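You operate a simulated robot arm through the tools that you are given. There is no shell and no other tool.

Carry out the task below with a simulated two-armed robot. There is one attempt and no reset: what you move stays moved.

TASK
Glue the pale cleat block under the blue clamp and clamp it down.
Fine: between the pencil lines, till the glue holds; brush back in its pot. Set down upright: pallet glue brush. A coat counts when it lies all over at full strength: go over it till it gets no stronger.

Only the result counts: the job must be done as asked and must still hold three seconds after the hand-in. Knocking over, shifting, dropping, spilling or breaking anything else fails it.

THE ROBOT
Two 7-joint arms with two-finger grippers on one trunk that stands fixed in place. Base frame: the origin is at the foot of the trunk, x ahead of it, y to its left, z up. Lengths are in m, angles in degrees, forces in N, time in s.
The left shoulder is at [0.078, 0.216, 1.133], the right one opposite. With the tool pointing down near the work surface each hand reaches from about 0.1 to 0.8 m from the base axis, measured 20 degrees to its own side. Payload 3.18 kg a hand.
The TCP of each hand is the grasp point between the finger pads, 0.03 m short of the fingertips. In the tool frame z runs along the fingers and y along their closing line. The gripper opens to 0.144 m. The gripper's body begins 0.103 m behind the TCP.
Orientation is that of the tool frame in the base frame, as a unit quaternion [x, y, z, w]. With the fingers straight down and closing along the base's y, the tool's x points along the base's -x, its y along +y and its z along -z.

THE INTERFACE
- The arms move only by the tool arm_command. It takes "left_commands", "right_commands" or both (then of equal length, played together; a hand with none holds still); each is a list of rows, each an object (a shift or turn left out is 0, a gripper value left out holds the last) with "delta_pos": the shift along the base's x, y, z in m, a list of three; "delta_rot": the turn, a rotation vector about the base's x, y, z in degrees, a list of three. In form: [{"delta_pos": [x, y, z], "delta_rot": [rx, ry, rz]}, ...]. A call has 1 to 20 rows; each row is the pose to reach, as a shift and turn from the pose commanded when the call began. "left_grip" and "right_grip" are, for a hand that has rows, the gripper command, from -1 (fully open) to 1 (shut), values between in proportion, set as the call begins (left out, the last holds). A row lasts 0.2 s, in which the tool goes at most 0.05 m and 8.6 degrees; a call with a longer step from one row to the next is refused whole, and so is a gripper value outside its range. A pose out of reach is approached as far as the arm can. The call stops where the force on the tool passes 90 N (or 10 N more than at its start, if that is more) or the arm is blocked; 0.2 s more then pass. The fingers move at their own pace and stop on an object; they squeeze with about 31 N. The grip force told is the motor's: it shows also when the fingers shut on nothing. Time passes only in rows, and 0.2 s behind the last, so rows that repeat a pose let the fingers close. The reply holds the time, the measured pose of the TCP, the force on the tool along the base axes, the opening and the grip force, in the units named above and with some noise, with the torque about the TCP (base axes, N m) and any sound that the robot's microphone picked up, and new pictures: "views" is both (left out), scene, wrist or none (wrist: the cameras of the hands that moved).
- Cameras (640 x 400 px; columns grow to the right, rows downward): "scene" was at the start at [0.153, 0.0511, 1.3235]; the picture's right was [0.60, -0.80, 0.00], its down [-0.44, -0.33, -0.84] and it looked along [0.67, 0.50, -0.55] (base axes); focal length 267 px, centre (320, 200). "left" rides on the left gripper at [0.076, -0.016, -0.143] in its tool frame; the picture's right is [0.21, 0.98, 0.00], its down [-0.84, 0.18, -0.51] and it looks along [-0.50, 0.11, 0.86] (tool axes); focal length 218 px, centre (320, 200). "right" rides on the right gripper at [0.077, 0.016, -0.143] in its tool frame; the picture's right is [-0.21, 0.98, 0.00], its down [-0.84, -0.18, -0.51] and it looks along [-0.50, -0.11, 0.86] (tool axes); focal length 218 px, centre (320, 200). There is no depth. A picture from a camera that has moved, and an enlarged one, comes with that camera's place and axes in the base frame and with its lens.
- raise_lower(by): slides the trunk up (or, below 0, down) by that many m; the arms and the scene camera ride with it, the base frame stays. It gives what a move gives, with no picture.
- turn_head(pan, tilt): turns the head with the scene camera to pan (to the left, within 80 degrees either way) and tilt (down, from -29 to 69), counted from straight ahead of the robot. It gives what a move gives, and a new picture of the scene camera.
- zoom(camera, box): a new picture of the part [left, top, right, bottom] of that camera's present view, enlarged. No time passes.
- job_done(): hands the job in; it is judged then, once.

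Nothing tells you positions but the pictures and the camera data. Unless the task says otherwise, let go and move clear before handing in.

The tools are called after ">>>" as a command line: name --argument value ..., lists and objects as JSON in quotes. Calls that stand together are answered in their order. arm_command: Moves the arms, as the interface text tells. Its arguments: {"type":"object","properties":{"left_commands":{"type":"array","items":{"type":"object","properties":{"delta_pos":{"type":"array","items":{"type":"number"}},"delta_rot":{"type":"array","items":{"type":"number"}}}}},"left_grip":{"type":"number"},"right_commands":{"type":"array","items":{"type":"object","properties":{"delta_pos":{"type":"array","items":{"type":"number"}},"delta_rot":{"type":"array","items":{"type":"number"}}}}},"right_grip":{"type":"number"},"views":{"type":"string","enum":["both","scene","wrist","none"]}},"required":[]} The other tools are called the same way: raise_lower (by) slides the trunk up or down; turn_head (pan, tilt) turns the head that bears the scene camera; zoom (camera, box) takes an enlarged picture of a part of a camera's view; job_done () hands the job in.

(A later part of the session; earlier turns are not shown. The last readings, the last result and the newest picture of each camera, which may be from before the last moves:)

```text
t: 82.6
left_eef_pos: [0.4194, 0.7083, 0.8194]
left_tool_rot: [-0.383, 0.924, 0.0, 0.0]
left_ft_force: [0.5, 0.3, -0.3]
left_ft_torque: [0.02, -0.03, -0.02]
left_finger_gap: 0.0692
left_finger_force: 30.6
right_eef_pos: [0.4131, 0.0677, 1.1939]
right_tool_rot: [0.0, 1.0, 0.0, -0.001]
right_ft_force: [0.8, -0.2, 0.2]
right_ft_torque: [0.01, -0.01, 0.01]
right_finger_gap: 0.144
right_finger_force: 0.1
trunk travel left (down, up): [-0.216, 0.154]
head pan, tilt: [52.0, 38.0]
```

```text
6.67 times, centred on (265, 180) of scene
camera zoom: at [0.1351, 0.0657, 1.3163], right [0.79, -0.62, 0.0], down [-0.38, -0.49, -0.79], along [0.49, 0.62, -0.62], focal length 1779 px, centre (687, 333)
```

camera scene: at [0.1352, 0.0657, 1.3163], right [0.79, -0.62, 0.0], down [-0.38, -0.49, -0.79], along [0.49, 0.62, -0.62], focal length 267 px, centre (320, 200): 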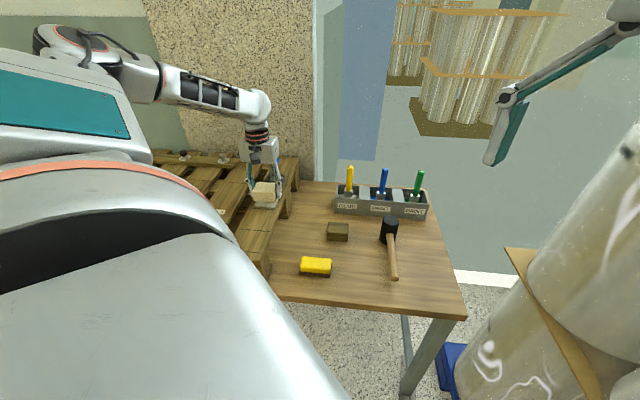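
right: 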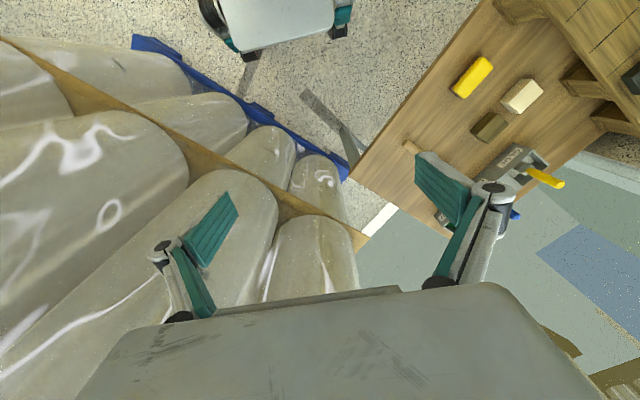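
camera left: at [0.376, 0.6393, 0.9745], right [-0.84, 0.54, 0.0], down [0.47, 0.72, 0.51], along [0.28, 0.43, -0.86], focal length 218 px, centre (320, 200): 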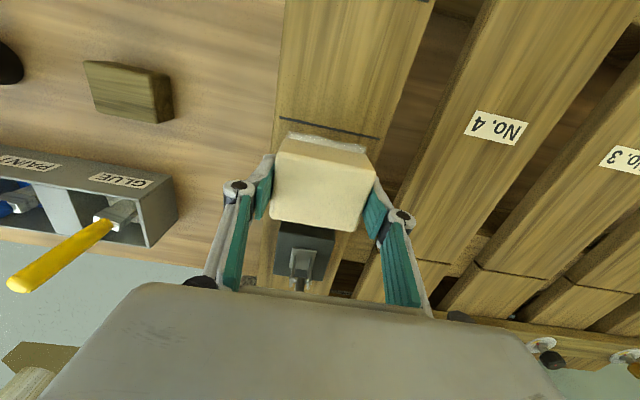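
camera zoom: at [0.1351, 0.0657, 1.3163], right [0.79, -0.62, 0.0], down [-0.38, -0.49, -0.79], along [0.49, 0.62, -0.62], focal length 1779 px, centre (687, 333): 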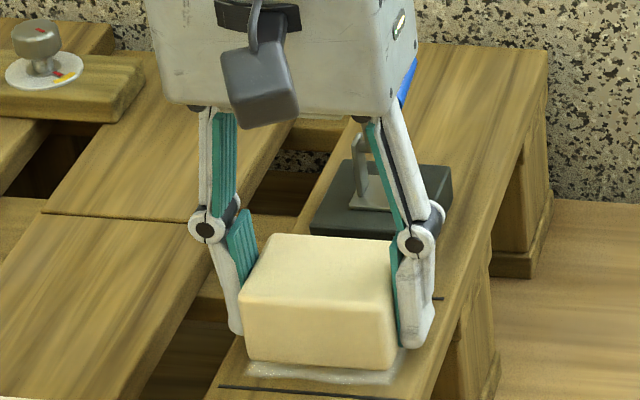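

>>> arm_command --left_commands '[{"delta_pos": [0, 0, -0.0015]}, {"delta_pos": [0, 0, -0.003]}, {"delta_pos": [0, 0, -0.0045]}, {"delta_pos": [0, 0, -0.0045]}]' --views "none"

>>> zoom --camera "scene" --box '[225, 150, 305, 210]'

>>> zoom --camera "left" --box '[220, 100, 428, 230]'

```text
t: 83.6
left_eef_pos: [0.4187, 0.7077, 0.8158]
left_tool_rot: [-0.383, 0.924, -0.001, 0.0]
left_ft_force: [0.7, 0.0, -1.0]
left_ft_torque: [0.0, -0.01, -0.03]
left_finger_gap: 0.069
left_finger_force: 31.4
right_eef_pos: [0.414, 0.0671, 1.1952]
right_tool_rot: [-0.001, 1.0, 0.0, -0.001]
right_ft_force: [1.7, -0.4, 0.0]
right_ft_torque: [-0.03, 0.0, 0.02]
right_finger_gap: 0.1442
right_finger_force: 0.0
trunk travel left (down, up): [-0.216, 0.154]
head pan, tilt: [52.0, 38.0]
```

```text
6.67 times, centred on (265, 180) of scene
camera zoom: at [0.1351, 0.0657, 1.3163], right [0.79, -0.62, 0.0], down [-0.38, -0.49, -0.79], along [0.49, 0.62, -0.62], focal length 1779 px, centre (687, 333)
```

zoom: 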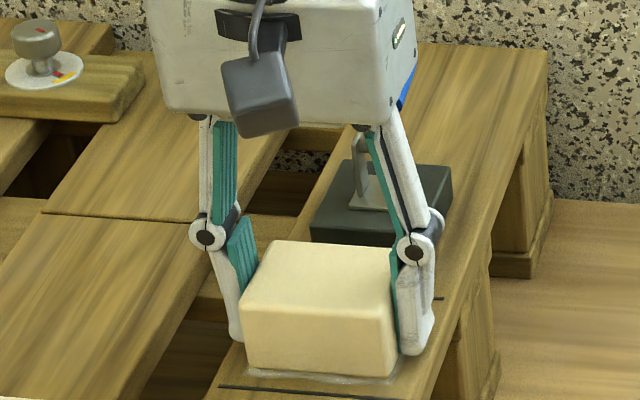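

```text
3.08 times, centred on (324, 165) of left
camera zoom: at [0.376, 0.6401, 0.9578], right [-0.84, 0.54, 0.0], down [0.47, 0.72, 0.51], along [0.28, 0.43, -0.86], focal length 672 px, centre (308, 308)
```

zoom: 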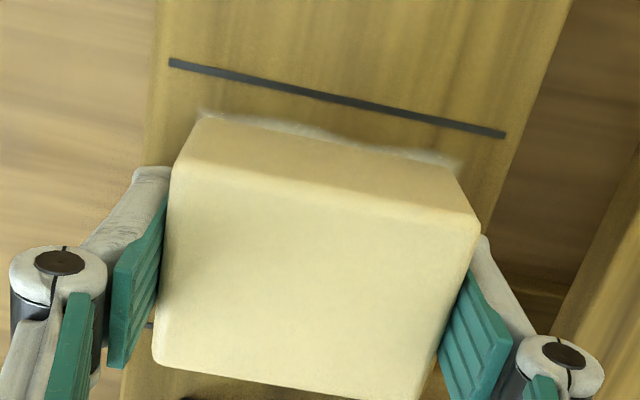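

>>> arm_command --left_commands '[{"delta_pos": [0, 0, -0.001]}, {"delta_pos": [0, 0, -0.002]}, {"delta_pos": [0, 0, -0.002]}]' --views "none"

```text
t: 84.4
left_eef_pos: [0.4189, 0.7072, 0.8131]
left_tool_rot: [-0.383, 0.924, 0.0, 0.0]
left_ft_force: [-0.6, -0.3, -0.8]
left_ft_torque: [0.02, -0.04, 0.01]
left_finger_gap: 0.0689
left_finger_force: 31.1
right_eef_pos: [0.4133, 0.0661, 1.196]
right_tool_rot: [0.001, 1.0, 0.0, -0.001]
right_ft_force: [1.0, -1.2, -0.4]
right_ft_torque: [0.02, -0.01, 0.0]
right_finger_gap: 0.1439
right_finger_force: 0.1
trunk travel left (down, up): [-0.216, 0.154]
head pan, tilt: [52.0, 38.0]
```

>>> arm_command --left_commands '[{"delta_pos": [0, 0, -0.001]}, {"delta_pos": [0, 0, -0.002]}, {"delta_pos": [0, 0, -0.002]}]' --views "none"

>>> zoom --camera "scene" --box '[240, 180, 296, 215]'

```text
t: 85.2
left_eef_pos: [0.4195, 0.7075, 0.8116]
left_tool_rot: [-0.382, 0.924, 0.001, 0.002]
left_ft_force: [-0.2, 0.2, 7.5]
left_ft_torque: [-0.08, 0.18, -0.03]
left_finger_gap: 0.0692
left_finger_force: 30.8
right_eef_pos: [0.4137, 0.0669, 1.1957]
right_tool_rot: [0.0, 1.0, 0.0, 0.0]
right_ft_force: [0.4, 0.0, 0.2]
right_ft_torque: [0.0, 0.0, 0.01]
right_finger_gap: 0.1438
right_finger_force: 0.1
trunk travel left (down, up): [-0.216, 0.154]
head pan, tilt: [52.0, 38.0]
```

```text
11.43 times, centred on (268, 198) of scene
camera zoom: at [0.1347, 0.0651, 1.3165], right [0.79, -0.62, 0.0], down [-0.38, -0.48, -0.79], along [0.49, 0.62, -0.62], focal length 3049 px, centre (914, 229)
```

zoom: 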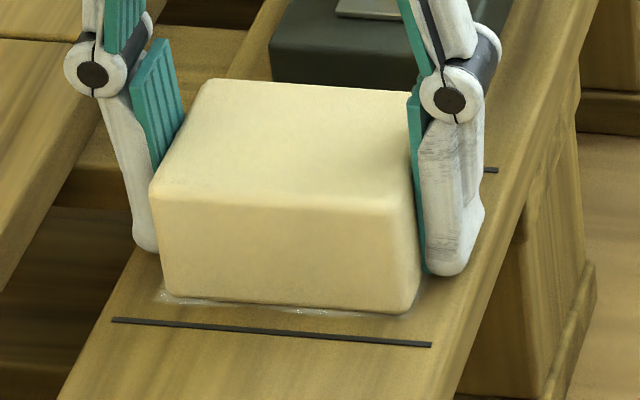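

The block sits on the glue (7.5 N). Releasing and rising straight up.

>>> arm_command --left_commands '[{"delta_pos": [0, 0, 0.0005]}, {"delta_pos": [0, 0, 0.0005]}, {"delta_pos": [0, 0, 0.0005]}]' --left_grip -0.25 --views "none"

>>> arm_command --left_commands '[{"delta_pos": [0, 0, 0.02]}, {"delta_pos": [0, 0, 0.05]}, {"delta_pos": [-0.01, -0.01, 0.09]}, {"delta_pos": [-0.03, -0.03, 0.13]}, {"delta_pos": [-0.05, -0.05, 0.17]}, {"delta_pos": [-0.05, -0.05, 0.2]}, {"delta_pos": [-0.05, -0.05, 0.2]}]'

>>> zoom --camera "left" --box '[230, 80, 422, 200]'

>>> zoom --camera "scene" --box '[230, 150, 310, 210]'

```text
t: 86.0
left_eef_pos: [0.4198, 0.7069, 0.8134]
left_tool_rot: [-0.383, 0.924, 0.0, 0.0]
left_ft_force: [0.1, -0.4, -0.1]
left_ft_torque: [0.02, 0.04, 0.02]
left_finger_gap: 0.09
left_finger_force: 0.0
right_eef_pos: [0.4141, 0.0668, 1.1964]
right_tool_rot: [0.0, 1.0, 0.0, 0.0]
right_ft_force: [0.3, -0.2, -0.3]
right_ft_torque: [0.02, -0.02, 0.02]
right_finger_gap: 0.144
right_finger_force: 0.0
trunk travel left (down, up): [-0.216, 0.154]
head pan, tilt: [52.0, 38.0]
```

```text
t: 87.6
left_eef_pos: [0.3686, 0.6576, 1.0125]
left_tool_rot: [-0.383, 0.924, 0.0, 0.001]
left_ft_force: [0.7, -0.3, -0.7]
left_ft_torque: [-0.02, 0.03, -0.02]
left_finger_gap: 0.0899
left_finger_force: 0.1
right_eef_pos: [0.4134, 0.0672, 1.1963]
right_tool_rot: [0.0, 1.0, 0.0, -0.002]
right_ft_force: [-0.1, 1.1, -0.7]
right_ft_torque: [0.03, 0.02, 0.04]
right_finger_gap: 0.1441
right_finger_force: 0.0
trunk travel left (down, up): [-0.216, 0.154]
head pan, tilt: [52.0, 38.0]
camera scene: at [0.135, 0.0656, 1.3163], right [0.79, -0.62, 0.0], down [-0.38, -0.49, -0.79], along [0.49, 0.62, -0.62], focal length 267 px, centre (320, 200)
camera left: at [0.3257, 0.5888, 1.1545], right [-0.84, 0.54, 0.0], down [0.47, 0.72, 0.51], along [0.28, 0.43, -0.86], focal length 218 px, centre (320, 200)
```

scene: 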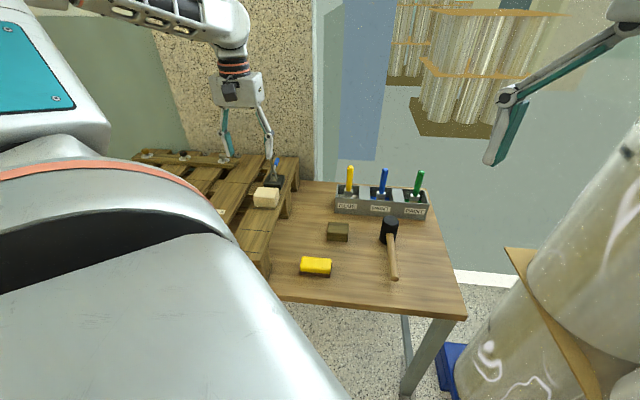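
left: 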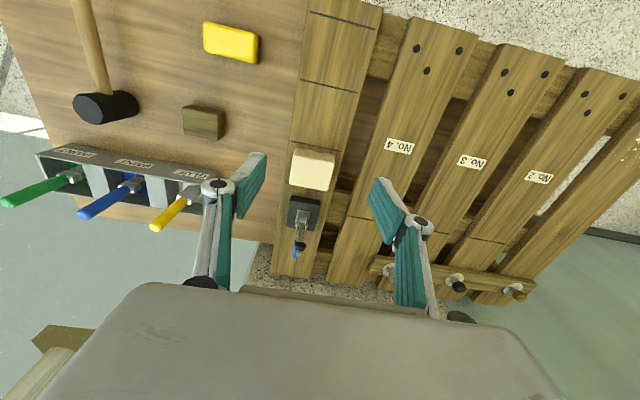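

```text
3.33 times, centred on (326, 140) of left
camera zoom: at [0.3257, 0.5888, 1.1545], right [-0.84, 0.54, 0.0], down [0.47, 0.72, 0.51], along [0.28, 0.43, -0.86], focal length 728 px, centre (300, 400)
```

zoom: 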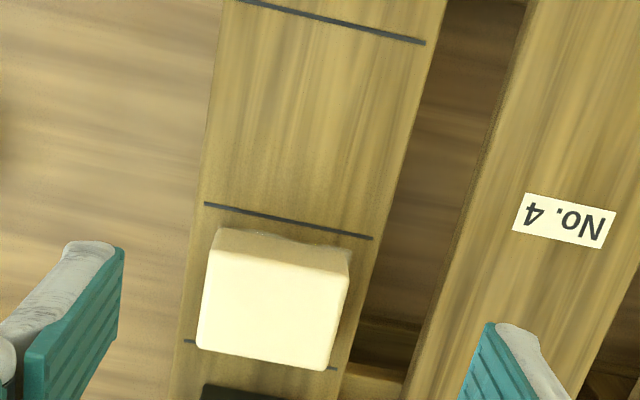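

```text
6.67 times, centred on (270, 180) of scene
camera zoom: at [0.135, 0.0656, 1.3163], right [0.79, -0.62, 0.0], down [-0.38, -0.49, -0.79], along [0.49, 0.62, -0.62], focal length 1779 px, centre (653, 333)
```

zoom: 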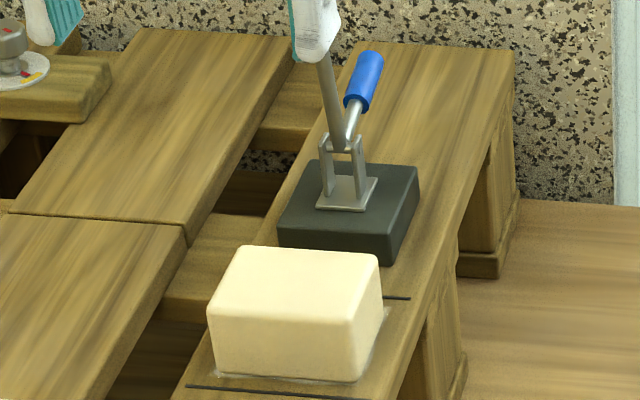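

The block lies squarely between the lines on the glue. Next, with closed fingers tilted 15°, I'll reach behind the upright clamp arm (tip at about (0.476, 0.765, 0.923)) and swing it forward and down; first going to a point high behind it.

>>> arm_command --left_commands '[{"delta_pos": [0.025, 0.025, 0.018], "delta_rot": [2.1, -2.1, 0]}, {"delta_pos": [0.05, 0.05, 0.018], "delta_rot": [4.2, -4.2, 0]}, {"delta_pos": [0.075, 0.075, 0.018], "delta_rot": [6.4, -6.4, 0]}, {"delta_pos": [0.1, 0.1, 0.018], "delta_rot": [8.5, -8.5, 0]}, {"delta_pos": [0.1291, 0.1281, 0.018], "delta_rot": [10.6, -10.6, 0]}, {"delta_pos": [0.1291, 0.1281, 0.018], "delta_rot": [10.6, -10.6, 0]}]' --left_grip 1.0

>>> zoom --camera "scene" --box '[230, 130, 310, 190]'

>>> zoom --camera "left" --box '[230, 80, 422, 200]'

```text
t: 89.0
left_eef_pos: [0.498, 0.7847, 1.0319]
left_tool_rot: [-0.379, 0.916, 0.05, 0.121]
left_ft_force: [0.1, 0.0, -0.3]
left_ft_torque: [0.0, -0.02, -0.03]
left_finger_gap: 0.0001
left_finger_force: 30.9
right_eef_pos: [0.4122, 0.0658, 1.1958]
right_tool_rot: [0.0, 1.0, 0.001, 0.0]
right_ft_force: [-0.8, 0.4, -0.4]
right_ft_torque: [0.04, -0.02, 0.01]
right_finger_gap: 0.1438
right_finger_force: 0.1
trunk travel left (down, up): [-0.216, 0.154]
head pan, tilt: [52.0, 38.0]
camera scene: at [0.1344, 0.0652, 1.3165], right [0.79, -0.62, 0.0], down [-0.38, -0.48, -0.79], along [0.49, 0.62, -0.62], focal length 267 px, centre (320, 200)
camera left: at [0.4303, 0.6925, 1.1487], right [-0.83, 0.55, -0.05], down [0.35, 0.61, 0.71], along [0.42, 0.57, -0.7], focal length 218 px, centre (320, 200)
```

scene: 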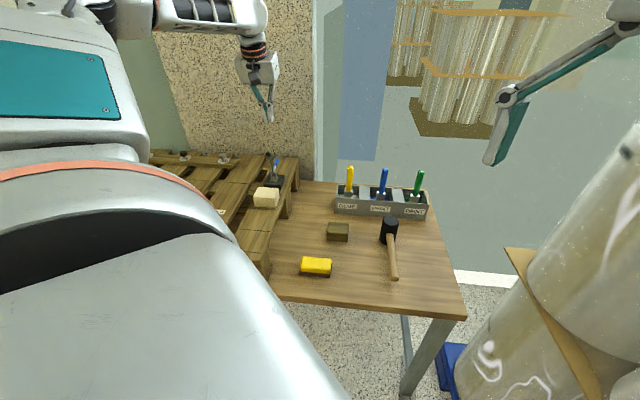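
left: 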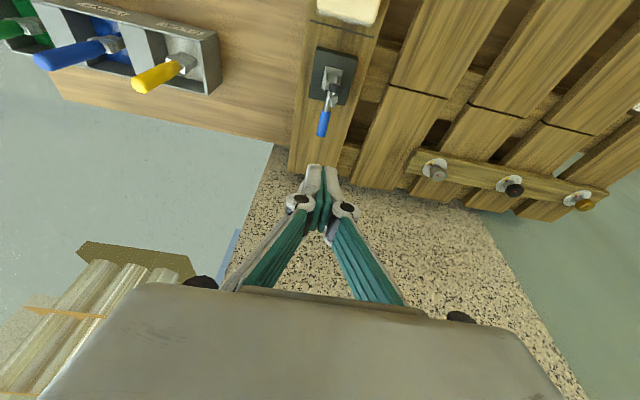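

```text
6.67 times, centred on (270, 160) of scene
camera zoom: at [0.1344, 0.0652, 1.3165], right [0.79, -0.62, 0.0], down [-0.38, -0.48, -0.79], along [0.49, 0.62, -0.62], focal length 1779 px, centre (653, 467)
```

zoom: 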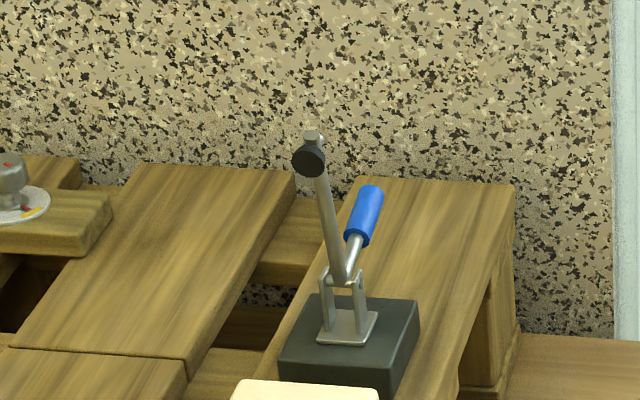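

```text
3.33 times, centred on (326, 140) of left
camera zoom: at [0.4303, 0.6925, 1.1487], right [-0.83, 0.55, -0.05], down [0.35, 0.61, 0.71], along [0.42, 0.57, -0.7], focal length 728 px, centre (300, 400)
```

zoom: 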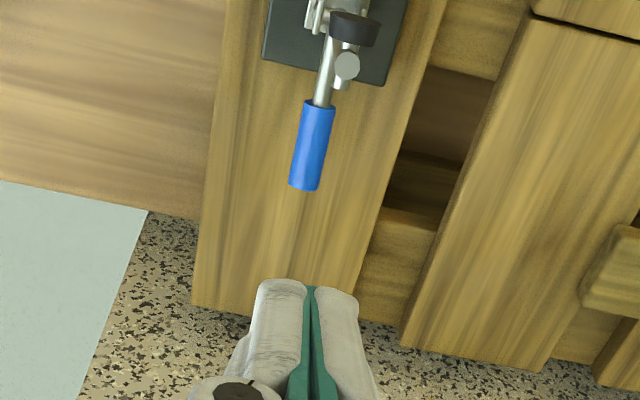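

Positions check out (arm tip (0.475,0.764), hand centred on it laterally). Lowering the closed fingers behind the arm.

>>> arm_command --left_commands '[{"delta_pos": [0.001, 0.001, -0.03]}, {"delta_pos": [0.001, 0.001, -0.06]}, {"delta_pos": [0.001, 0.001, -0.085]}, {"delta_pos": [0.001, 0.001, -0.1]}, {"delta_pos": [0.001, 0.001, -0.108]}, {"delta_pos": [0.001, 0.001, -0.108]}]'

>>> zoom --camera "scene" --box '[230, 130, 310, 190]'

>>> zoom --camera "left" --box '[230, 80, 422, 200]'

```text
t: 90.4
left_eef_pos: [0.5002, 0.7861, 0.923]
left_tool_rot: [-0.379, 0.916, 0.051, 0.121]
left_ft_force: [0.3, -1.0, -0.3]
left_ft_torque: [0.0, -0.03, 0.0]
left_finger_gap: 0.0
left_finger_force: 30.8
right_eef_pos: [0.4131, 0.0669, 1.1958]
right_tool_rot: [0.0, 1.0, 0.001, -0.001]
right_ft_force: [0.5, 0.0, -0.6]
right_ft_torque: [0.05, -0.02, 0.04]
right_finger_gap: 0.1439
right_finger_force: 0.1
trunk travel left (down, up): [-0.216, 0.154]
head pan, tilt: [52.0, 38.0]
camera scene: at [0.135, 0.0655, 1.3163], right [0.79, -0.62, 0.0], down [-0.38, -0.48, -0.79], along [0.49, 0.62, -0.62], focal length 267 px, centre (320, 200)
camera left: at [0.4317, 0.6942, 1.0401], right [-0.83, 0.55, -0.05], down [0.35, 0.61, 0.71], along [0.42, 0.57, -0.7], focal length 218 px, centre (320, 200)
```

scene: 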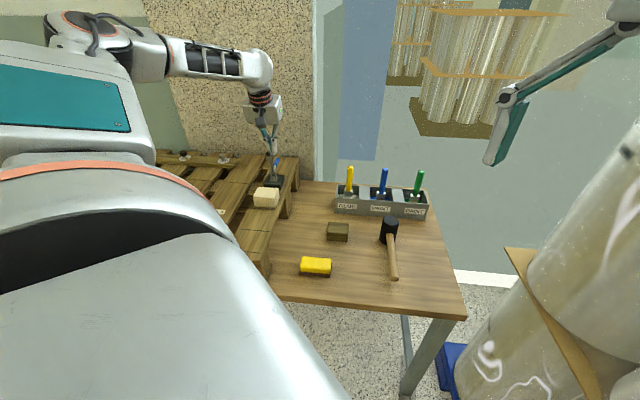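
left: 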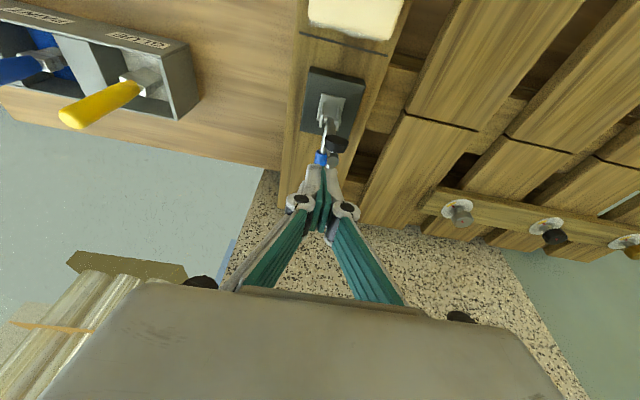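

```text
6.67 times, centred on (270, 160) of scene
camera zoom: at [0.135, 0.0655, 1.3163], right [0.79, -0.62, 0.0], down [-0.38, -0.48, -0.79], along [0.49, 0.62, -0.62], focal length 1779 px, centre (653, 467)
```

zoom: 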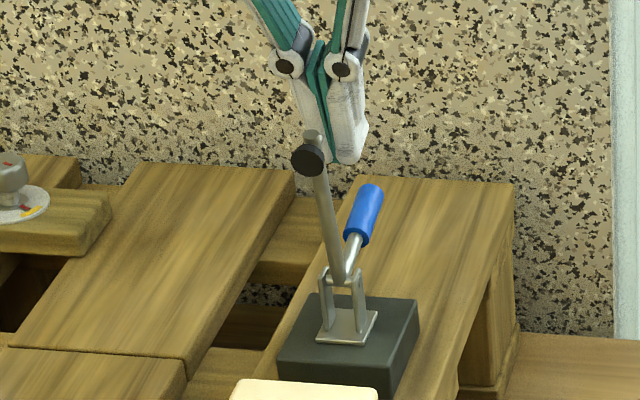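

```text
3.33 times, centred on (326, 140) of left
camera zoom: at [0.4317, 0.6942, 1.0401], right [-0.83, 0.55, -0.05], down [0.35, 0.61, 0.71], along [0.42, 0.57, -0.7], focal length 728 px, centre (300, 400)
```

zoom: 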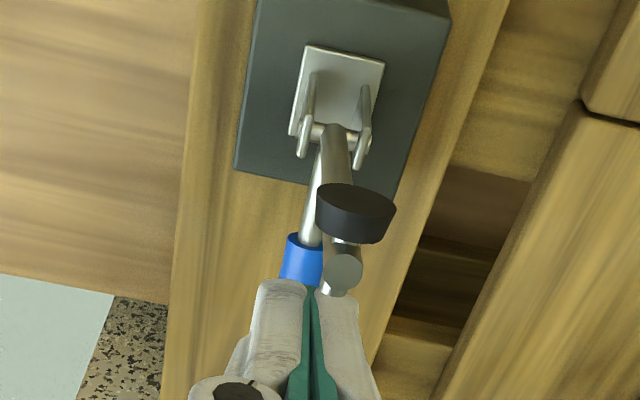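

The fingers are behind the arm and laterally aligned. Now I'll swing the arm forward through the first half of its arc.

>>> arm_command --left_commands '[{"delta_pos": [-0.0096, -0.0096, 0.009]}, {"delta_pos": [-0.0145, -0.0145, 0.009]}, {"delta_pos": [-0.0208, -0.0208, 0.0068]}, {"delta_pos": [-0.0287, -0.0287, 0.0026]}, {"delta_pos": [-0.0362, -0.0362, -0.0035]}, {"delta_pos": [-0.0427, -0.0427, -0.0114]}, {"delta_pos": [-0.0427, -0.0427, -0.0114]}]'

>>> zoom --camera "scene" --box '[230, 140, 310, 200]'

>>> zoom --camera "left" --box '[230, 80, 422, 200]'

```text
t: 92.0
left_eef_pos: [0.4563, 0.7447, 0.9111]
left_tool_rot: [-0.379, 0.916, 0.051, 0.121]
left_ft_force: [0.3, 0.2, 0.4]
left_ft_torque: [0.02, 0.0, 0.02]
left_finger_gap: 0.0002
left_finger_force: 30.9
right_eef_pos: [0.4132, 0.0665, 1.1964]
right_tool_rot: [0.0, 1.0, 0.0, -0.001]
right_ft_force: [-0.5, 0.2, 0.5]
right_ft_torque: [-0.02, 0.03, -0.01]
right_finger_gap: 0.1441
right_finger_force: 0.0
trunk travel left (down, up): [-0.216, 0.154]
head pan, tilt: [52.0, 38.0]
camera scene: at [0.1351, 0.0656, 1.3163], right [0.79, -0.62, 0.0], down [-0.38, -0.49, -0.79], along [0.49, 0.62, -0.62], focal length 267 px, centre (320, 200)
camera left: at [0.3883, 0.6518, 1.0283], right [-0.83, 0.55, -0.05], down [0.35, 0.61, 0.71], along [0.42, 0.57, -0.7], focal length 218 px, centre (320, 200)
```

scene: 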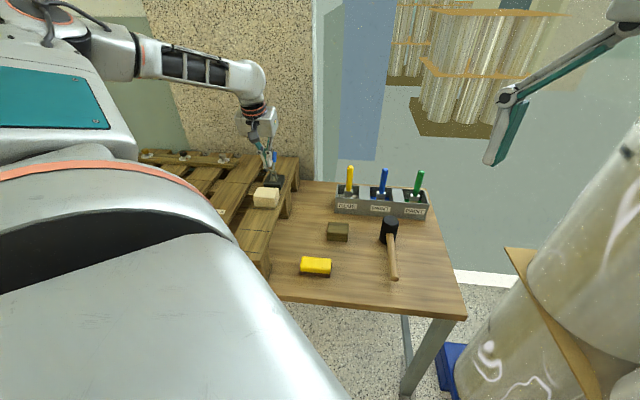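
left: 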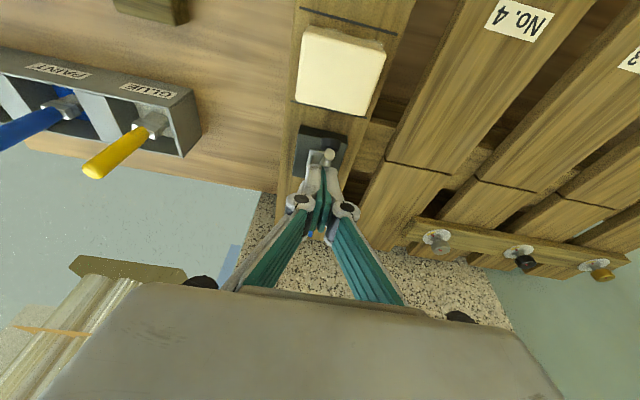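

```text
6.67 times, centred on (270, 170) of scene
camera zoom: at [0.1351, 0.0656, 1.3163], right [0.79, -0.62, 0.0], down [-0.38, -0.49, -0.79], along [0.49, 0.62, -0.62], focal length 1779 px, centre (653, 400)
```

zoom: 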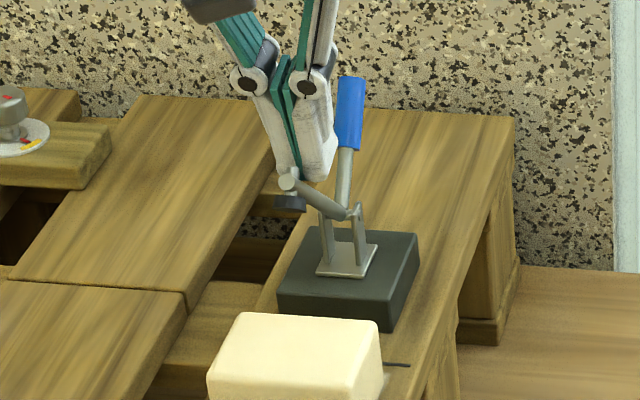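

```text
3.33 times, centred on (326, 140) of left
camera zoom: at [0.3883, 0.6518, 1.0283], right [-0.83, 0.55, -0.05], down [0.35, 0.61, 0.71], along [0.42, 0.57, -0.7], focal length 728 px, centre (300, 400)
```

zoom: 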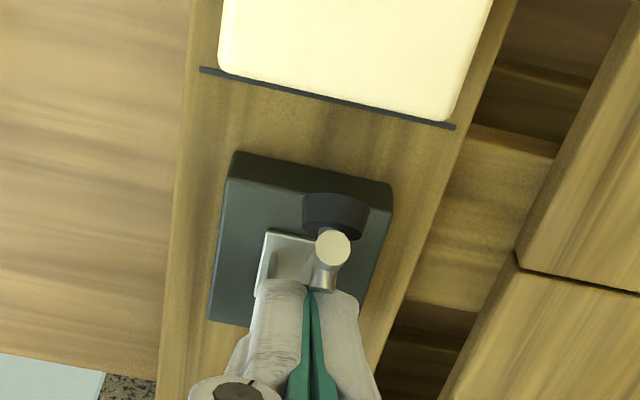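

The arm swings freely with the handle coupled. Continuing down until the pad nears the block.

>>> arm_command --left_commands '[{"delta_pos": [-0.0052, -0.0052, -0.0094]}, {"delta_pos": [-0.0095, -0.0095, -0.0201]}, {"delta_pos": [-0.0124, -0.0124, -0.0315]}, {"delta_pos": [-0.0134, -0.0134, -0.0365]}, {"delta_pos": [-0.0134, -0.0134, -0.0365]}]'

>>> zoom --camera "scene" --box '[230, 140, 310, 200]'

>>> zoom --camera "left" --box '[230, 80, 422, 200]'

```text
t: 93.2
left_eef_pos: [0.4435, 0.7312, 0.874]
left_tool_rot: [-0.379, 0.916, 0.05, 0.121]
left_ft_force: [0.9, -0.2, 2.2]
left_ft_torque: [0.0, -0.03, -0.01]
left_finger_gap: 0.0002
left_finger_force: 30.4
right_eef_pos: [0.4136, 0.0675, 1.195]
right_tool_rot: [-0.001, 1.0, 0.001, -0.001]
right_ft_force: [0.6, 0.6, -0.1]
right_ft_torque: [-0.02, 0.02, -0.02]
right_finger_gap: 0.1439
right_finger_force: 0.1
trunk travel left (down, up): [-0.216, 0.154]
head pan, tilt: [52.0, 38.0]
camera scene: at [0.1351, 0.0655, 1.3163], right [0.79, -0.62, 0.0], down [-0.38, -0.49, -0.79], along [0.49, 0.62, -0.62], focal length 267 px, centre (320, 200)
camera left: at [0.3755, 0.6383, 0.9915], right [-0.83, 0.55, -0.05], down [0.35, 0.61, 0.71], along [0.42, 0.57, -0.7], focal length 218 px, centre (320, 200)
```

scene: 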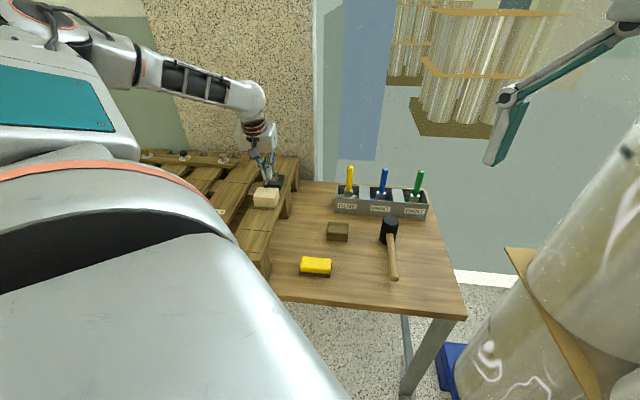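
left: 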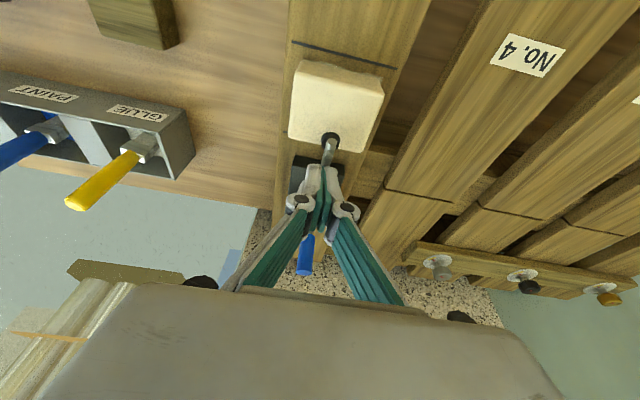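

```text
6.67 times, centred on (270, 170) of scene
camera zoom: at [0.1351, 0.0655, 1.3163], right [0.79, -0.62, 0.0], down [-0.38, -0.49, -0.79], along [0.49, 0.62, -0.62], focal length 1779 px, centre (653, 400)
```

zoom: 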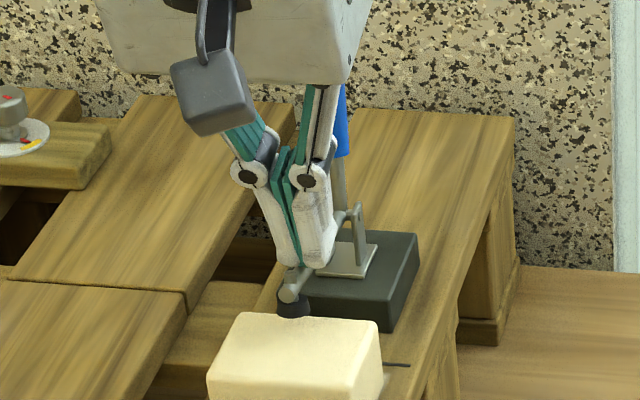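

```text
3.33 times, centred on (326, 140) of left
camera zoom: at [0.3755, 0.6383, 0.9915], right [-0.83, 0.55, -0.05], down [0.35, 0.61, 0.71], along [0.42, 0.57, -0.7], focal length 728 px, centre (300, 400)
```

zoom: 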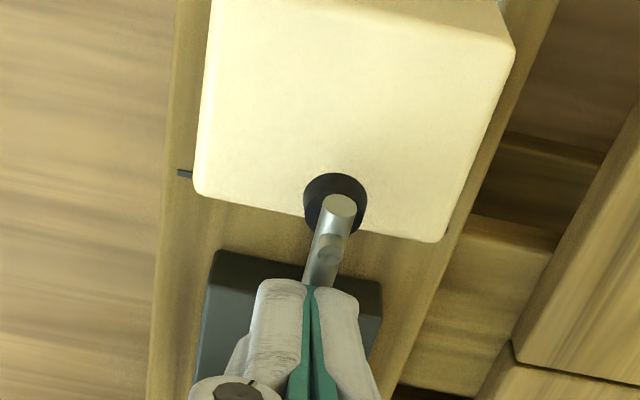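

The pad is just above the block's top, about 13 mm inside its rear edge. Pressing on.

>>> arm_command --left_commands '[{"delta_pos": [0, 0, -0.003]}, {"delta_pos": [0, 0, -0.006]}, {"delta_pos": [0, 0, -0.006]}]' --views "none"

>>> zoom --camera "scene" --box '[230, 140, 310, 200]'

>>> zoom --camera "left" --box '[230, 80, 422, 200]'

```text
t: 94.0
left_eef_pos: [0.443, 0.7306, 0.8684]
left_tool_rot: [-0.38, 0.916, 0.05, 0.12]
left_ft_force: [0.5, 0.1, 0.7]
left_ft_torque: [-0.01, 0.0, 0.0]
left_finger_gap: 0.0
left_finger_force: 30.4
right_eef_pos: [0.4134, 0.0674, 1.1949]
right_tool_rot: [0.0, 1.0, 0.001, -0.001]
right_ft_force: [-0.4, -0.4, -0.4]
right_ft_torque: [0.02, 0.02, -0.02]
right_finger_gap: 0.1441
right_finger_force: 0.1
trunk travel left (down, up): [-0.216, 0.154]
head pan, tilt: [52.0, 38.0]
```

```text
6.67 times, centred on (270, 170) of scene
camera zoom: at [0.1351, 0.0655, 1.3163], right [0.79, -0.62, 0.0], down [-0.38, -0.49, -0.79], along [0.49, 0.62, -0.62], focal length 1779 px, centre (653, 400)
```

zoom: 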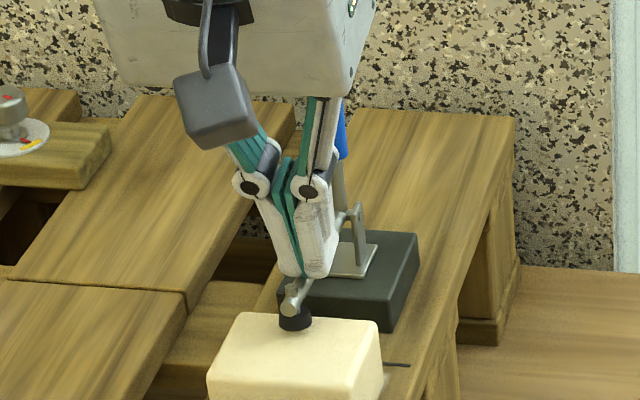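

```text
3.33 times, centred on (326, 140) of left
camera zoom: at [0.3756, 0.6383, 0.9858], right [-0.83, 0.55, -0.05], down [0.36, 0.61, 0.71], along [0.42, 0.57, -0.7], focal length 728 px, centre (300, 400)
```

zoom: 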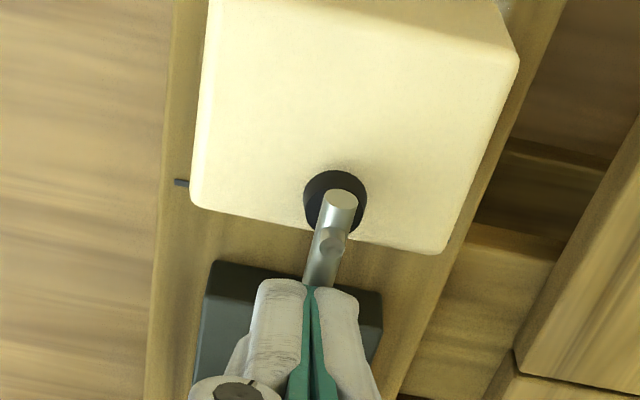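

>>> arm_command --left_commands '[{"delta_pos": [0, 0, -0.002]}, {"delta_pos": [0, 0, -0.004]}, {"delta_pos": [0, 0, -0.005]}, {"delta_pos": [0, 0, -0.005]}]' --views "none"

>>> zoom --camera "scene" --box '[230, 140, 310, 200]'

```text
t: 95.0
left_eef_pos: [0.444, 0.7294, 0.864]
left_tool_rot: [-0.38, 0.916, 0.051, 0.121]
left_ft_force: [1.1, 0.7, 5.4]
left_ft_torque: [-0.01, -0.01, 0.05]
left_finger_gap: 0.0
left_finger_force: 31.0
right_eef_pos: [0.4121, 0.0671, 1.1954]
right_tool_rot: [0.0, 1.0, -0.001, 0.0]
right_ft_force: [-0.3, -0.1, -0.6]
right_ft_torque: [-0.02, -0.01, -0.03]
right_finger_gap: 0.1439
right_finger_force: 0.1
trunk travel left (down, up): [-0.216, 0.154]
head pan, tilt: [52.0, 38.0]
```

```text
6.67 times, centred on (270, 170) of scene
camera zoom: at [0.1348, 0.0651, 1.3164], right [0.79, -0.62, 0.0], down [-0.38, -0.48, -0.79], along [0.49, 0.62, -0.62], focal length 1779 px, centre (653, 400)
```

zoom: 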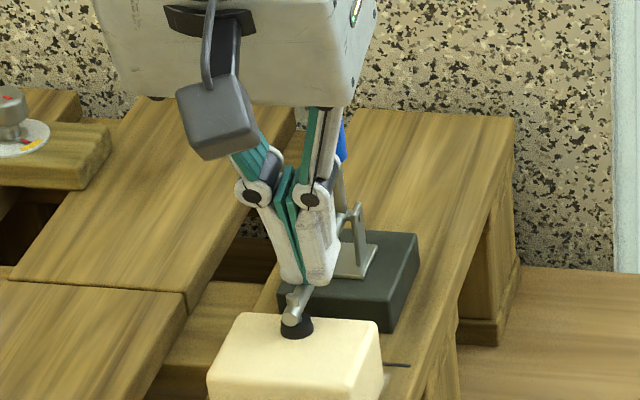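

>>> arm_command --left_commands '[{"delta_pos": [0, 0, -0.002]}, {"delta_pos": [0, 0, -0.004]}, {"delta_pos": [0, 0, -0.004]}]' --views "none"

>>> zoom --camera "scene" --box '[230, 140, 310, 200]'

>>> zoom --camera "left" --box '[230, 80, 422, 200]'

```text
t: 95.8
left_eef_pos: [0.4431, 0.7291, 0.8627]
left_tool_rot: [-0.379, 0.916, 0.051, 0.125]
left_ft_force: [-0.9, 0.0, 24.6]
left_ft_torque: [-0.01, 0.12, 0.09]
left_finger_gap: 0.0
left_finger_force: 30.6
right_eef_pos: [0.4116, 0.0651, 1.1965]
right_tool_rot: [0.0, 1.0, 0.001, 0.0]
right_ft_force: [-0.1, -0.2, -0.4]
right_ft_torque: [0.0, -0.01, 0.02]
right_finger_gap: 0.1441
right_finger_force: 0.0
trunk travel left (down, up): [-0.216, 0.154]
head pan, tilt: [52.0, 38.0]
```

```text
6.67 times, centred on (270, 170) of scene
camera zoom: at [0.1335, 0.0634, 1.3169], right [0.79, -0.62, 0.0], down [-0.38, -0.48, -0.79], along [0.49, 0.62, -0.61], focal length 1779 px, centre (653, 400)
```

zoom: 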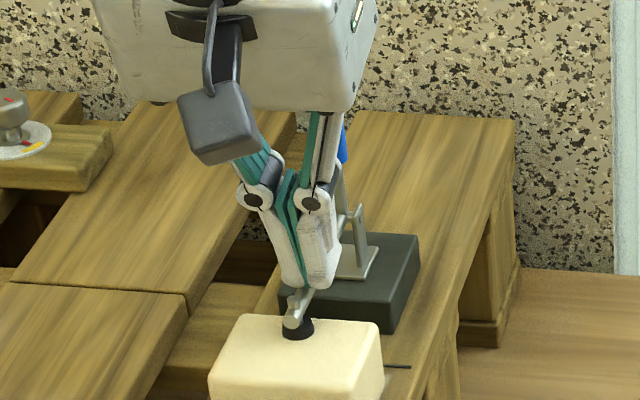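

```text
3.33 times, centred on (326, 140) of left
camera zoom: at [0.3752, 0.6376, 0.98], right [-0.83, 0.55, -0.06], down [0.35, 0.61, 0.71], along [0.42, 0.58, -0.7], focal length 728 px, centre (300, 400)
```

zoom: 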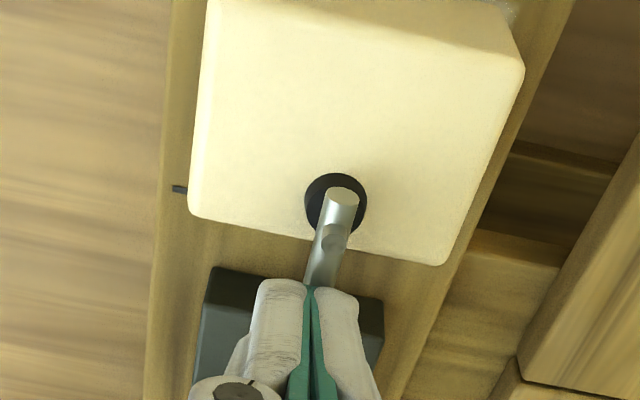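

Firm contact (25 N). I'll press harder briefly to seat the toggle.

>>> arm_command --left_commands '[{"delta_pos": [0, 0, -0.003]}, {"delta_pos": [0, 0, -0.004]}, {"delta_pos": [0, 0, -0.004]}, {"delta_pos": [0, 0, -0.004]}]' --views "none"

>>> zoom --camera "scene" --box '[230, 140, 310, 200]'

```text
t: 96.8
left_eef_pos: [0.4433, 0.7297, 0.8634]
left_tool_rot: [-0.379, 0.915, 0.052, 0.125]
left_ft_force: [-3.0, 6.5, 47.8]
left_ft_torque: [0.06, 0.24, -0.03]
left_finger_gap: 0.0001
left_finger_force: 31.0
right_eef_pos: [0.4121, 0.0639, 1.1963]
right_tool_rot: [0.001, 1.0, 0.002, 0.0]
right_ft_force: [-0.4, 0.0, -0.3]
right_ft_torque: [0.01, -0.01, 0.0]
right_finger_gap: 0.1441
right_finger_force: 0.1
trunk travel left (down, up): [-0.216, 0.154]
head pan, tilt: [52.0, 38.0]
```

```text
6.67 times, centred on (270, 170) of scene
camera zoom: at [0.1321, 0.0618, 1.3171], right [0.79, -0.62, 0.0], down [-0.38, -0.48, -0.79], along [0.49, 0.62, -0.61], focal length 1779 px, centre (653, 400)
```

zoom: 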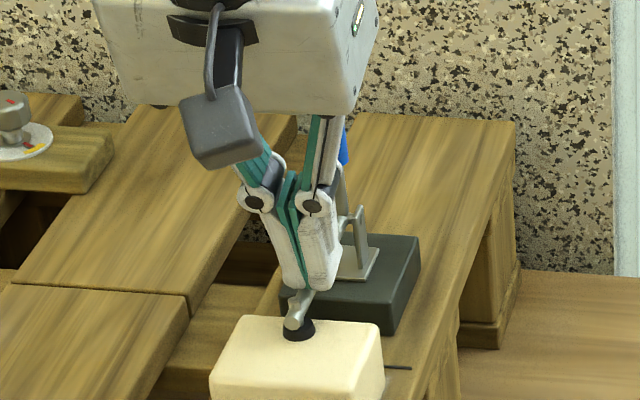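

>>> arm_command --left_commands '[{"delta_pos": [0, 0, 0.005]}, {"delta_pos": [0, 0, 0.01]}, {"delta_pos": [0, 0, 0.015]}, {"delta_pos": [0, 0, 0.02]}, {"delta_pos": [-0.005, -0.005, 0.04]}, {"delta_pos": [-0.02, -0.02, 0.07]}, {"delta_pos": [-0.04, -0.04, 0.1]}, {"delta_pos": [-0.04, -0.04, 0.1]}]' --views "wrist"

>>> zoom --camera "scene" --box '[230, 140, 310, 200]'

>>> zoom --camera "left" --box '[230, 80, 422, 200]'

```text
t: 98.6
left_eef_pos: [0.4031, 0.6916, 0.954]
left_tool_rot: [-0.38, 0.916, 0.05, 0.12]
left_ft_force: [0.4, 0.3, -0.6]
left_ft_torque: [-0.02, 0.02, 0.0]
left_finger_gap: 0.0
left_finger_force: 30.5
right_eef_pos: [0.4137, 0.0686, 1.1949]
right_tool_rot: [0.001, 1.0, 0.0, -0.001]
right_ft_force: [-0.3, -1.8, 0.3]
right_ft_torque: [0.0, -0.01, -0.01]
right_finger_gap: 0.1438
right_finger_force: 0.0
trunk travel left (down, up): [-0.216, 0.154]
head pan, tilt: [52.0, 38.0]
camera left: at [0.336, 0.5991, 1.0714], right [-0.83, 0.55, -0.05], down [0.36, 0.61, 0.71], along [0.42, 0.57, -0.7], focal length 218 px, centre (320, 200)
```

left: 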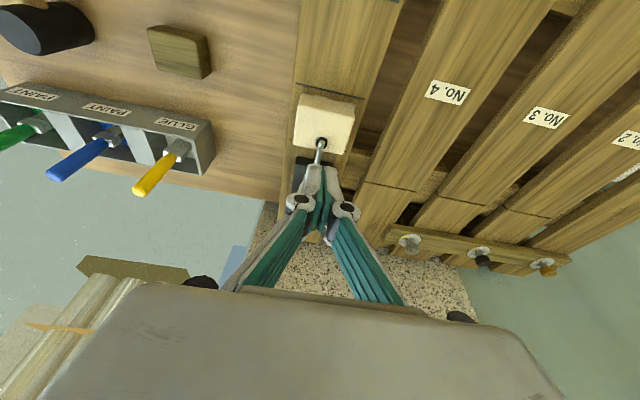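

```text
6.67 times, centred on (270, 170) of scene
camera zoom: at [0.1358, 0.0663, 1.316], right [0.79, -0.62, 0.0], down [-0.38, -0.49, -0.79], along [0.48, 0.62, -0.62], focal length 1779 px, centre (653, 400)
```

zoom: 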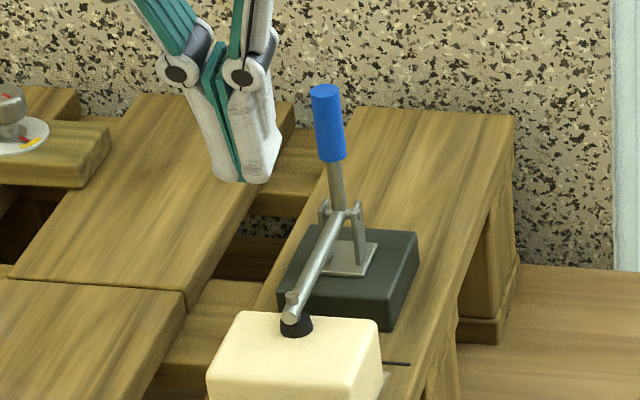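

```text
3.33 times, centred on (326, 140) of left
camera zoom: at [0.336, 0.5991, 1.0714], right [-0.83, 0.55, -0.05], down [0.36, 0.61, 0.71], along [0.42, 0.57, -0.7], focal length 728 px, centre (300, 400)
```

zoom: 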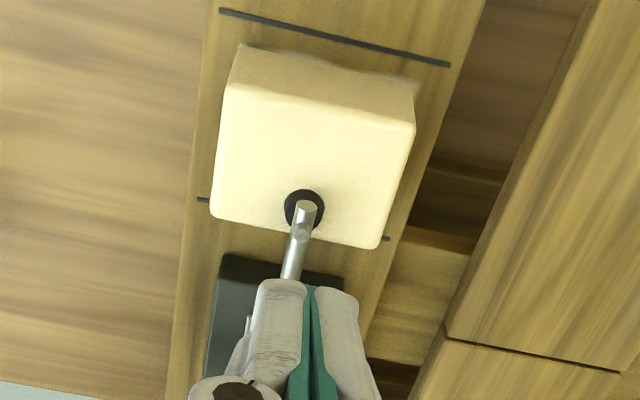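

The clamp stays shut with the handle upright and the pad on the block. Let me inspect the contact closely.

>>> zoom --camera "scene" --box '[250, 160, 290, 210]'

>>> zoom --camera "scene" --box '[258, 172, 282, 190]'

>>> zoom --camera "left" --box '[290, 85, 370, 160]'

```text
8.00 times, centred on (270, 185) of scene
camera zoom: at [0.1358, 0.0663, 1.316], right [0.79, -0.62, 0.0], down [-0.38, -0.49, -0.79], along [0.48, 0.62, -0.62], focal length 2134 px, centre (720, 320)
```

zoom: 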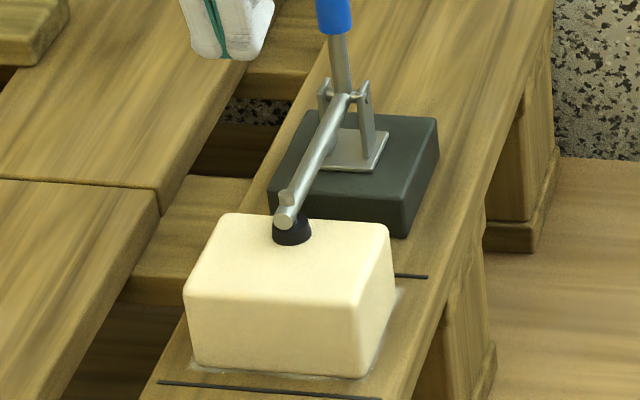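

```text
16.00 times, centred on (270, 181) of scene
camera zoom: at [0.1358, 0.0663, 1.316], right [0.79, -0.62, 0.0], down [-0.38, -0.49, -0.79], along [0.48, 0.62, -0.62], focal length 4269 px, centre (1120, 504)
```

zoom: 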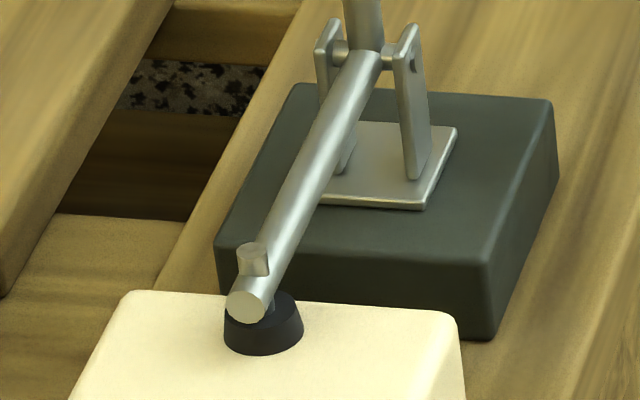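

```text
5.33 times, centred on (330, 122) of left
camera zoom: at [0.336, 0.5991, 1.0714], right [-0.83, 0.55, -0.05], down [0.36, 0.61, 0.71], along [0.42, 0.57, -0.7], focal length 1164 px, centre (267, 613)
```

zoom: 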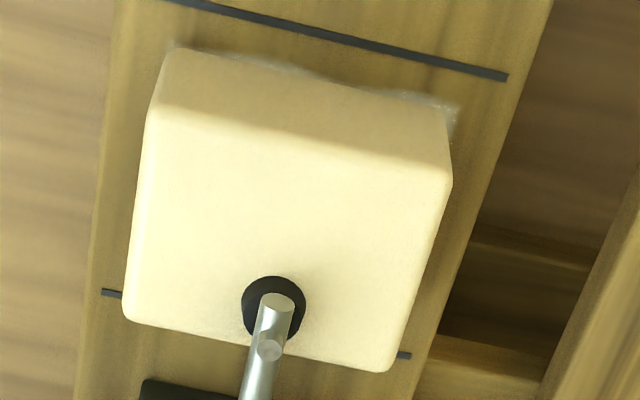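

The pad rests flush on the block top. To make sure the toggle is locked, I'll push the upright blue handle gently forward from behind with the closed fingers.

>>> arm_command --left_commands '[{"delta_pos": [0, 0, 0.05]}, {"delta_pos": [0.027, 0.027, 0.06]}, {"delta_pos": [0.054, 0.054, 0.06]}, {"delta_pos": [0.081, 0.081, 0.06]}, {"delta_pos": [0.1065, 0.1045, 0.06]}, {"delta_pos": [0.1065, 0.1045, 0.03]}, {"delta_pos": [0.1065, 0.1045, 0]}, {"delta_pos": [0.1065, 0.1045, -0.03]}, {"delta_pos": [0.1065, 0.1045, -0.05]}, {"delta_pos": [0.1065, 0.1045, -0.05]}]' --views "wrist"

>>> zoom --camera "scene" --box '[230, 140, 310, 200]'

>>> zoom --camera "left" --box '[230, 80, 422, 200]'

```text
t: 100.8
left_eef_pos: [0.5116, 0.7961, 0.9066]
left_tool_rot: [-0.379, 0.916, 0.049, 0.121]
left_ft_force: [0.1, 0.4, 0.1]
left_ft_torque: [0.02, 0.03, -0.03]
left_finger_gap: 0.0001
left_finger_force: 30.4
right_eef_pos: [0.4138, 0.0675, 1.1956]
right_tool_rot: [0.0, 1.0, 0.0, -0.001]
right_ft_force: [0.1, -0.4, 0.2]
right_ft_torque: [0.01, -0.05, 0.01]
right_finger_gap: 0.1441
right_finger_force: 0.0
trunk travel left (down, up): [-0.216, 0.154]
head pan, tilt: [52.0, 38.0]
camera left: at [0.4425, 0.704, 1.0227], right [-0.83, 0.55, -0.05], down [0.35, 0.61, 0.71], along [0.42, 0.57, -0.7], focal length 218 px, centre (320, 200)
```

left: 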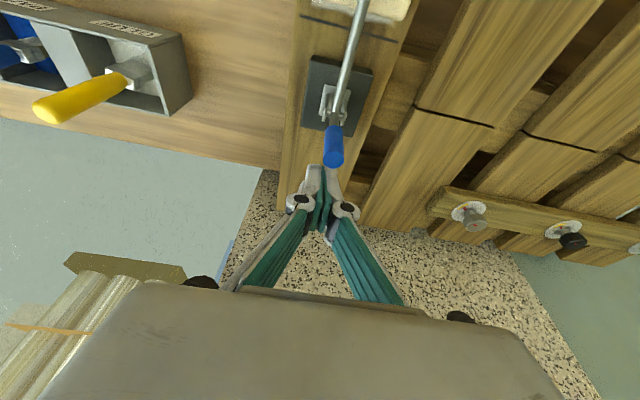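

```text
6.67 times, centred on (270, 170) of scene
camera zoom: at [0.1349, 0.0655, 1.3164], right [0.79, -0.62, 0.0], down [-0.38, -0.49, -0.79], along [0.49, 0.62, -0.62], focal length 1779 px, centre (653, 400)
```

zoom: 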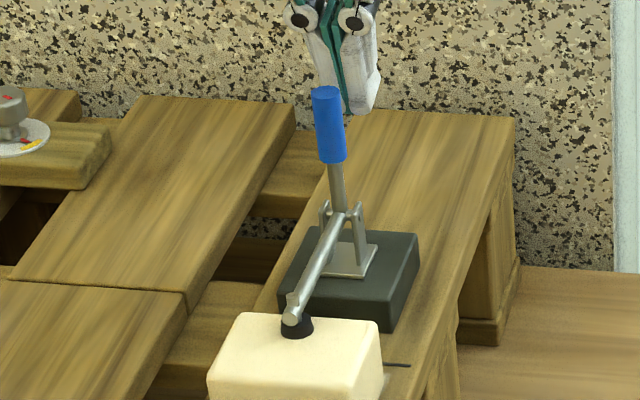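

```text
3.33 times, centred on (326, 140) of left
camera zoom: at [0.4425, 0.704, 1.0227], right [-0.83, 0.55, -0.05], down [0.35, 0.61, 0.71], along [0.42, 0.57, -0.7], focal length 728 px, centre (300, 400)
```

zoom: 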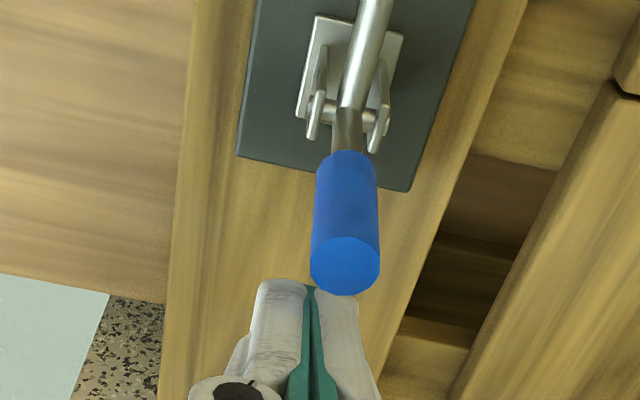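

>>> arm_command --left_commands '[{"delta_pos": [-0.005, -0.004, -0.005]}, {"delta_pos": [-0.009, -0.008, -0.005]}, {"delta_pos": [-0.0115, -0.0105, -0.005]}, {"delta_pos": [-0.013, -0.012, -0.005]}, {"delta_pos": [-0.013, -0.012, -0.005]}]' --views "none"

>>> zoom --camera "scene" --box '[230, 140, 310, 200]'

```text
t: 102.0
left_eef_pos: [0.502, 0.7887, 0.9017]
left_tool_rot: [-0.381, 0.915, 0.052, 0.126]
left_ft_force: [41.8, 40.0, 8.4]
left_ft_torque: [0.14, -0.05, -0.07]
left_finger_gap: 0.0061
left_finger_force: 30.3
right_eef_pos: [0.4167, 0.0698, 1.195]
right_tool_rot: [0.0, 1.0, -0.002, -0.002]
right_ft_force: [-0.6, 0.1, 0.4]
right_ft_torque: [-0.03, 0.01, 0.0]
right_finger_gap: 0.1437
right_finger_force: 0.1
trunk travel left (down, up): [-0.216, 0.154]
head pan, tilt: [52.0, 38.0]
```

```text
6.67 times, centred on (270, 170) of scene
camera zoom: at [0.1385, 0.0687, 1.3159], right [0.79, -0.62, 0.0], down [-0.38, -0.49, -0.79], along [0.48, 0.62, -0.62], focal length 1779 px, centre (653, 400)
```

zoom: 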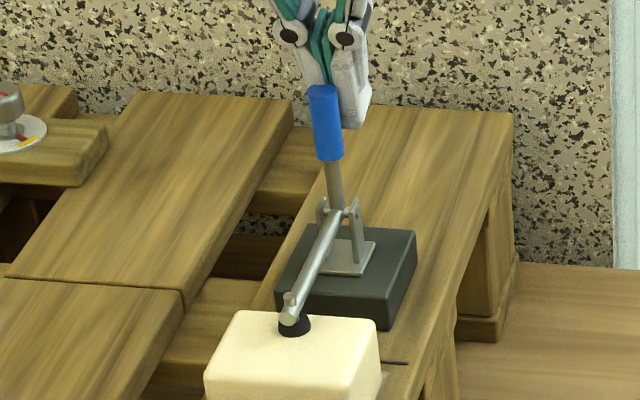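

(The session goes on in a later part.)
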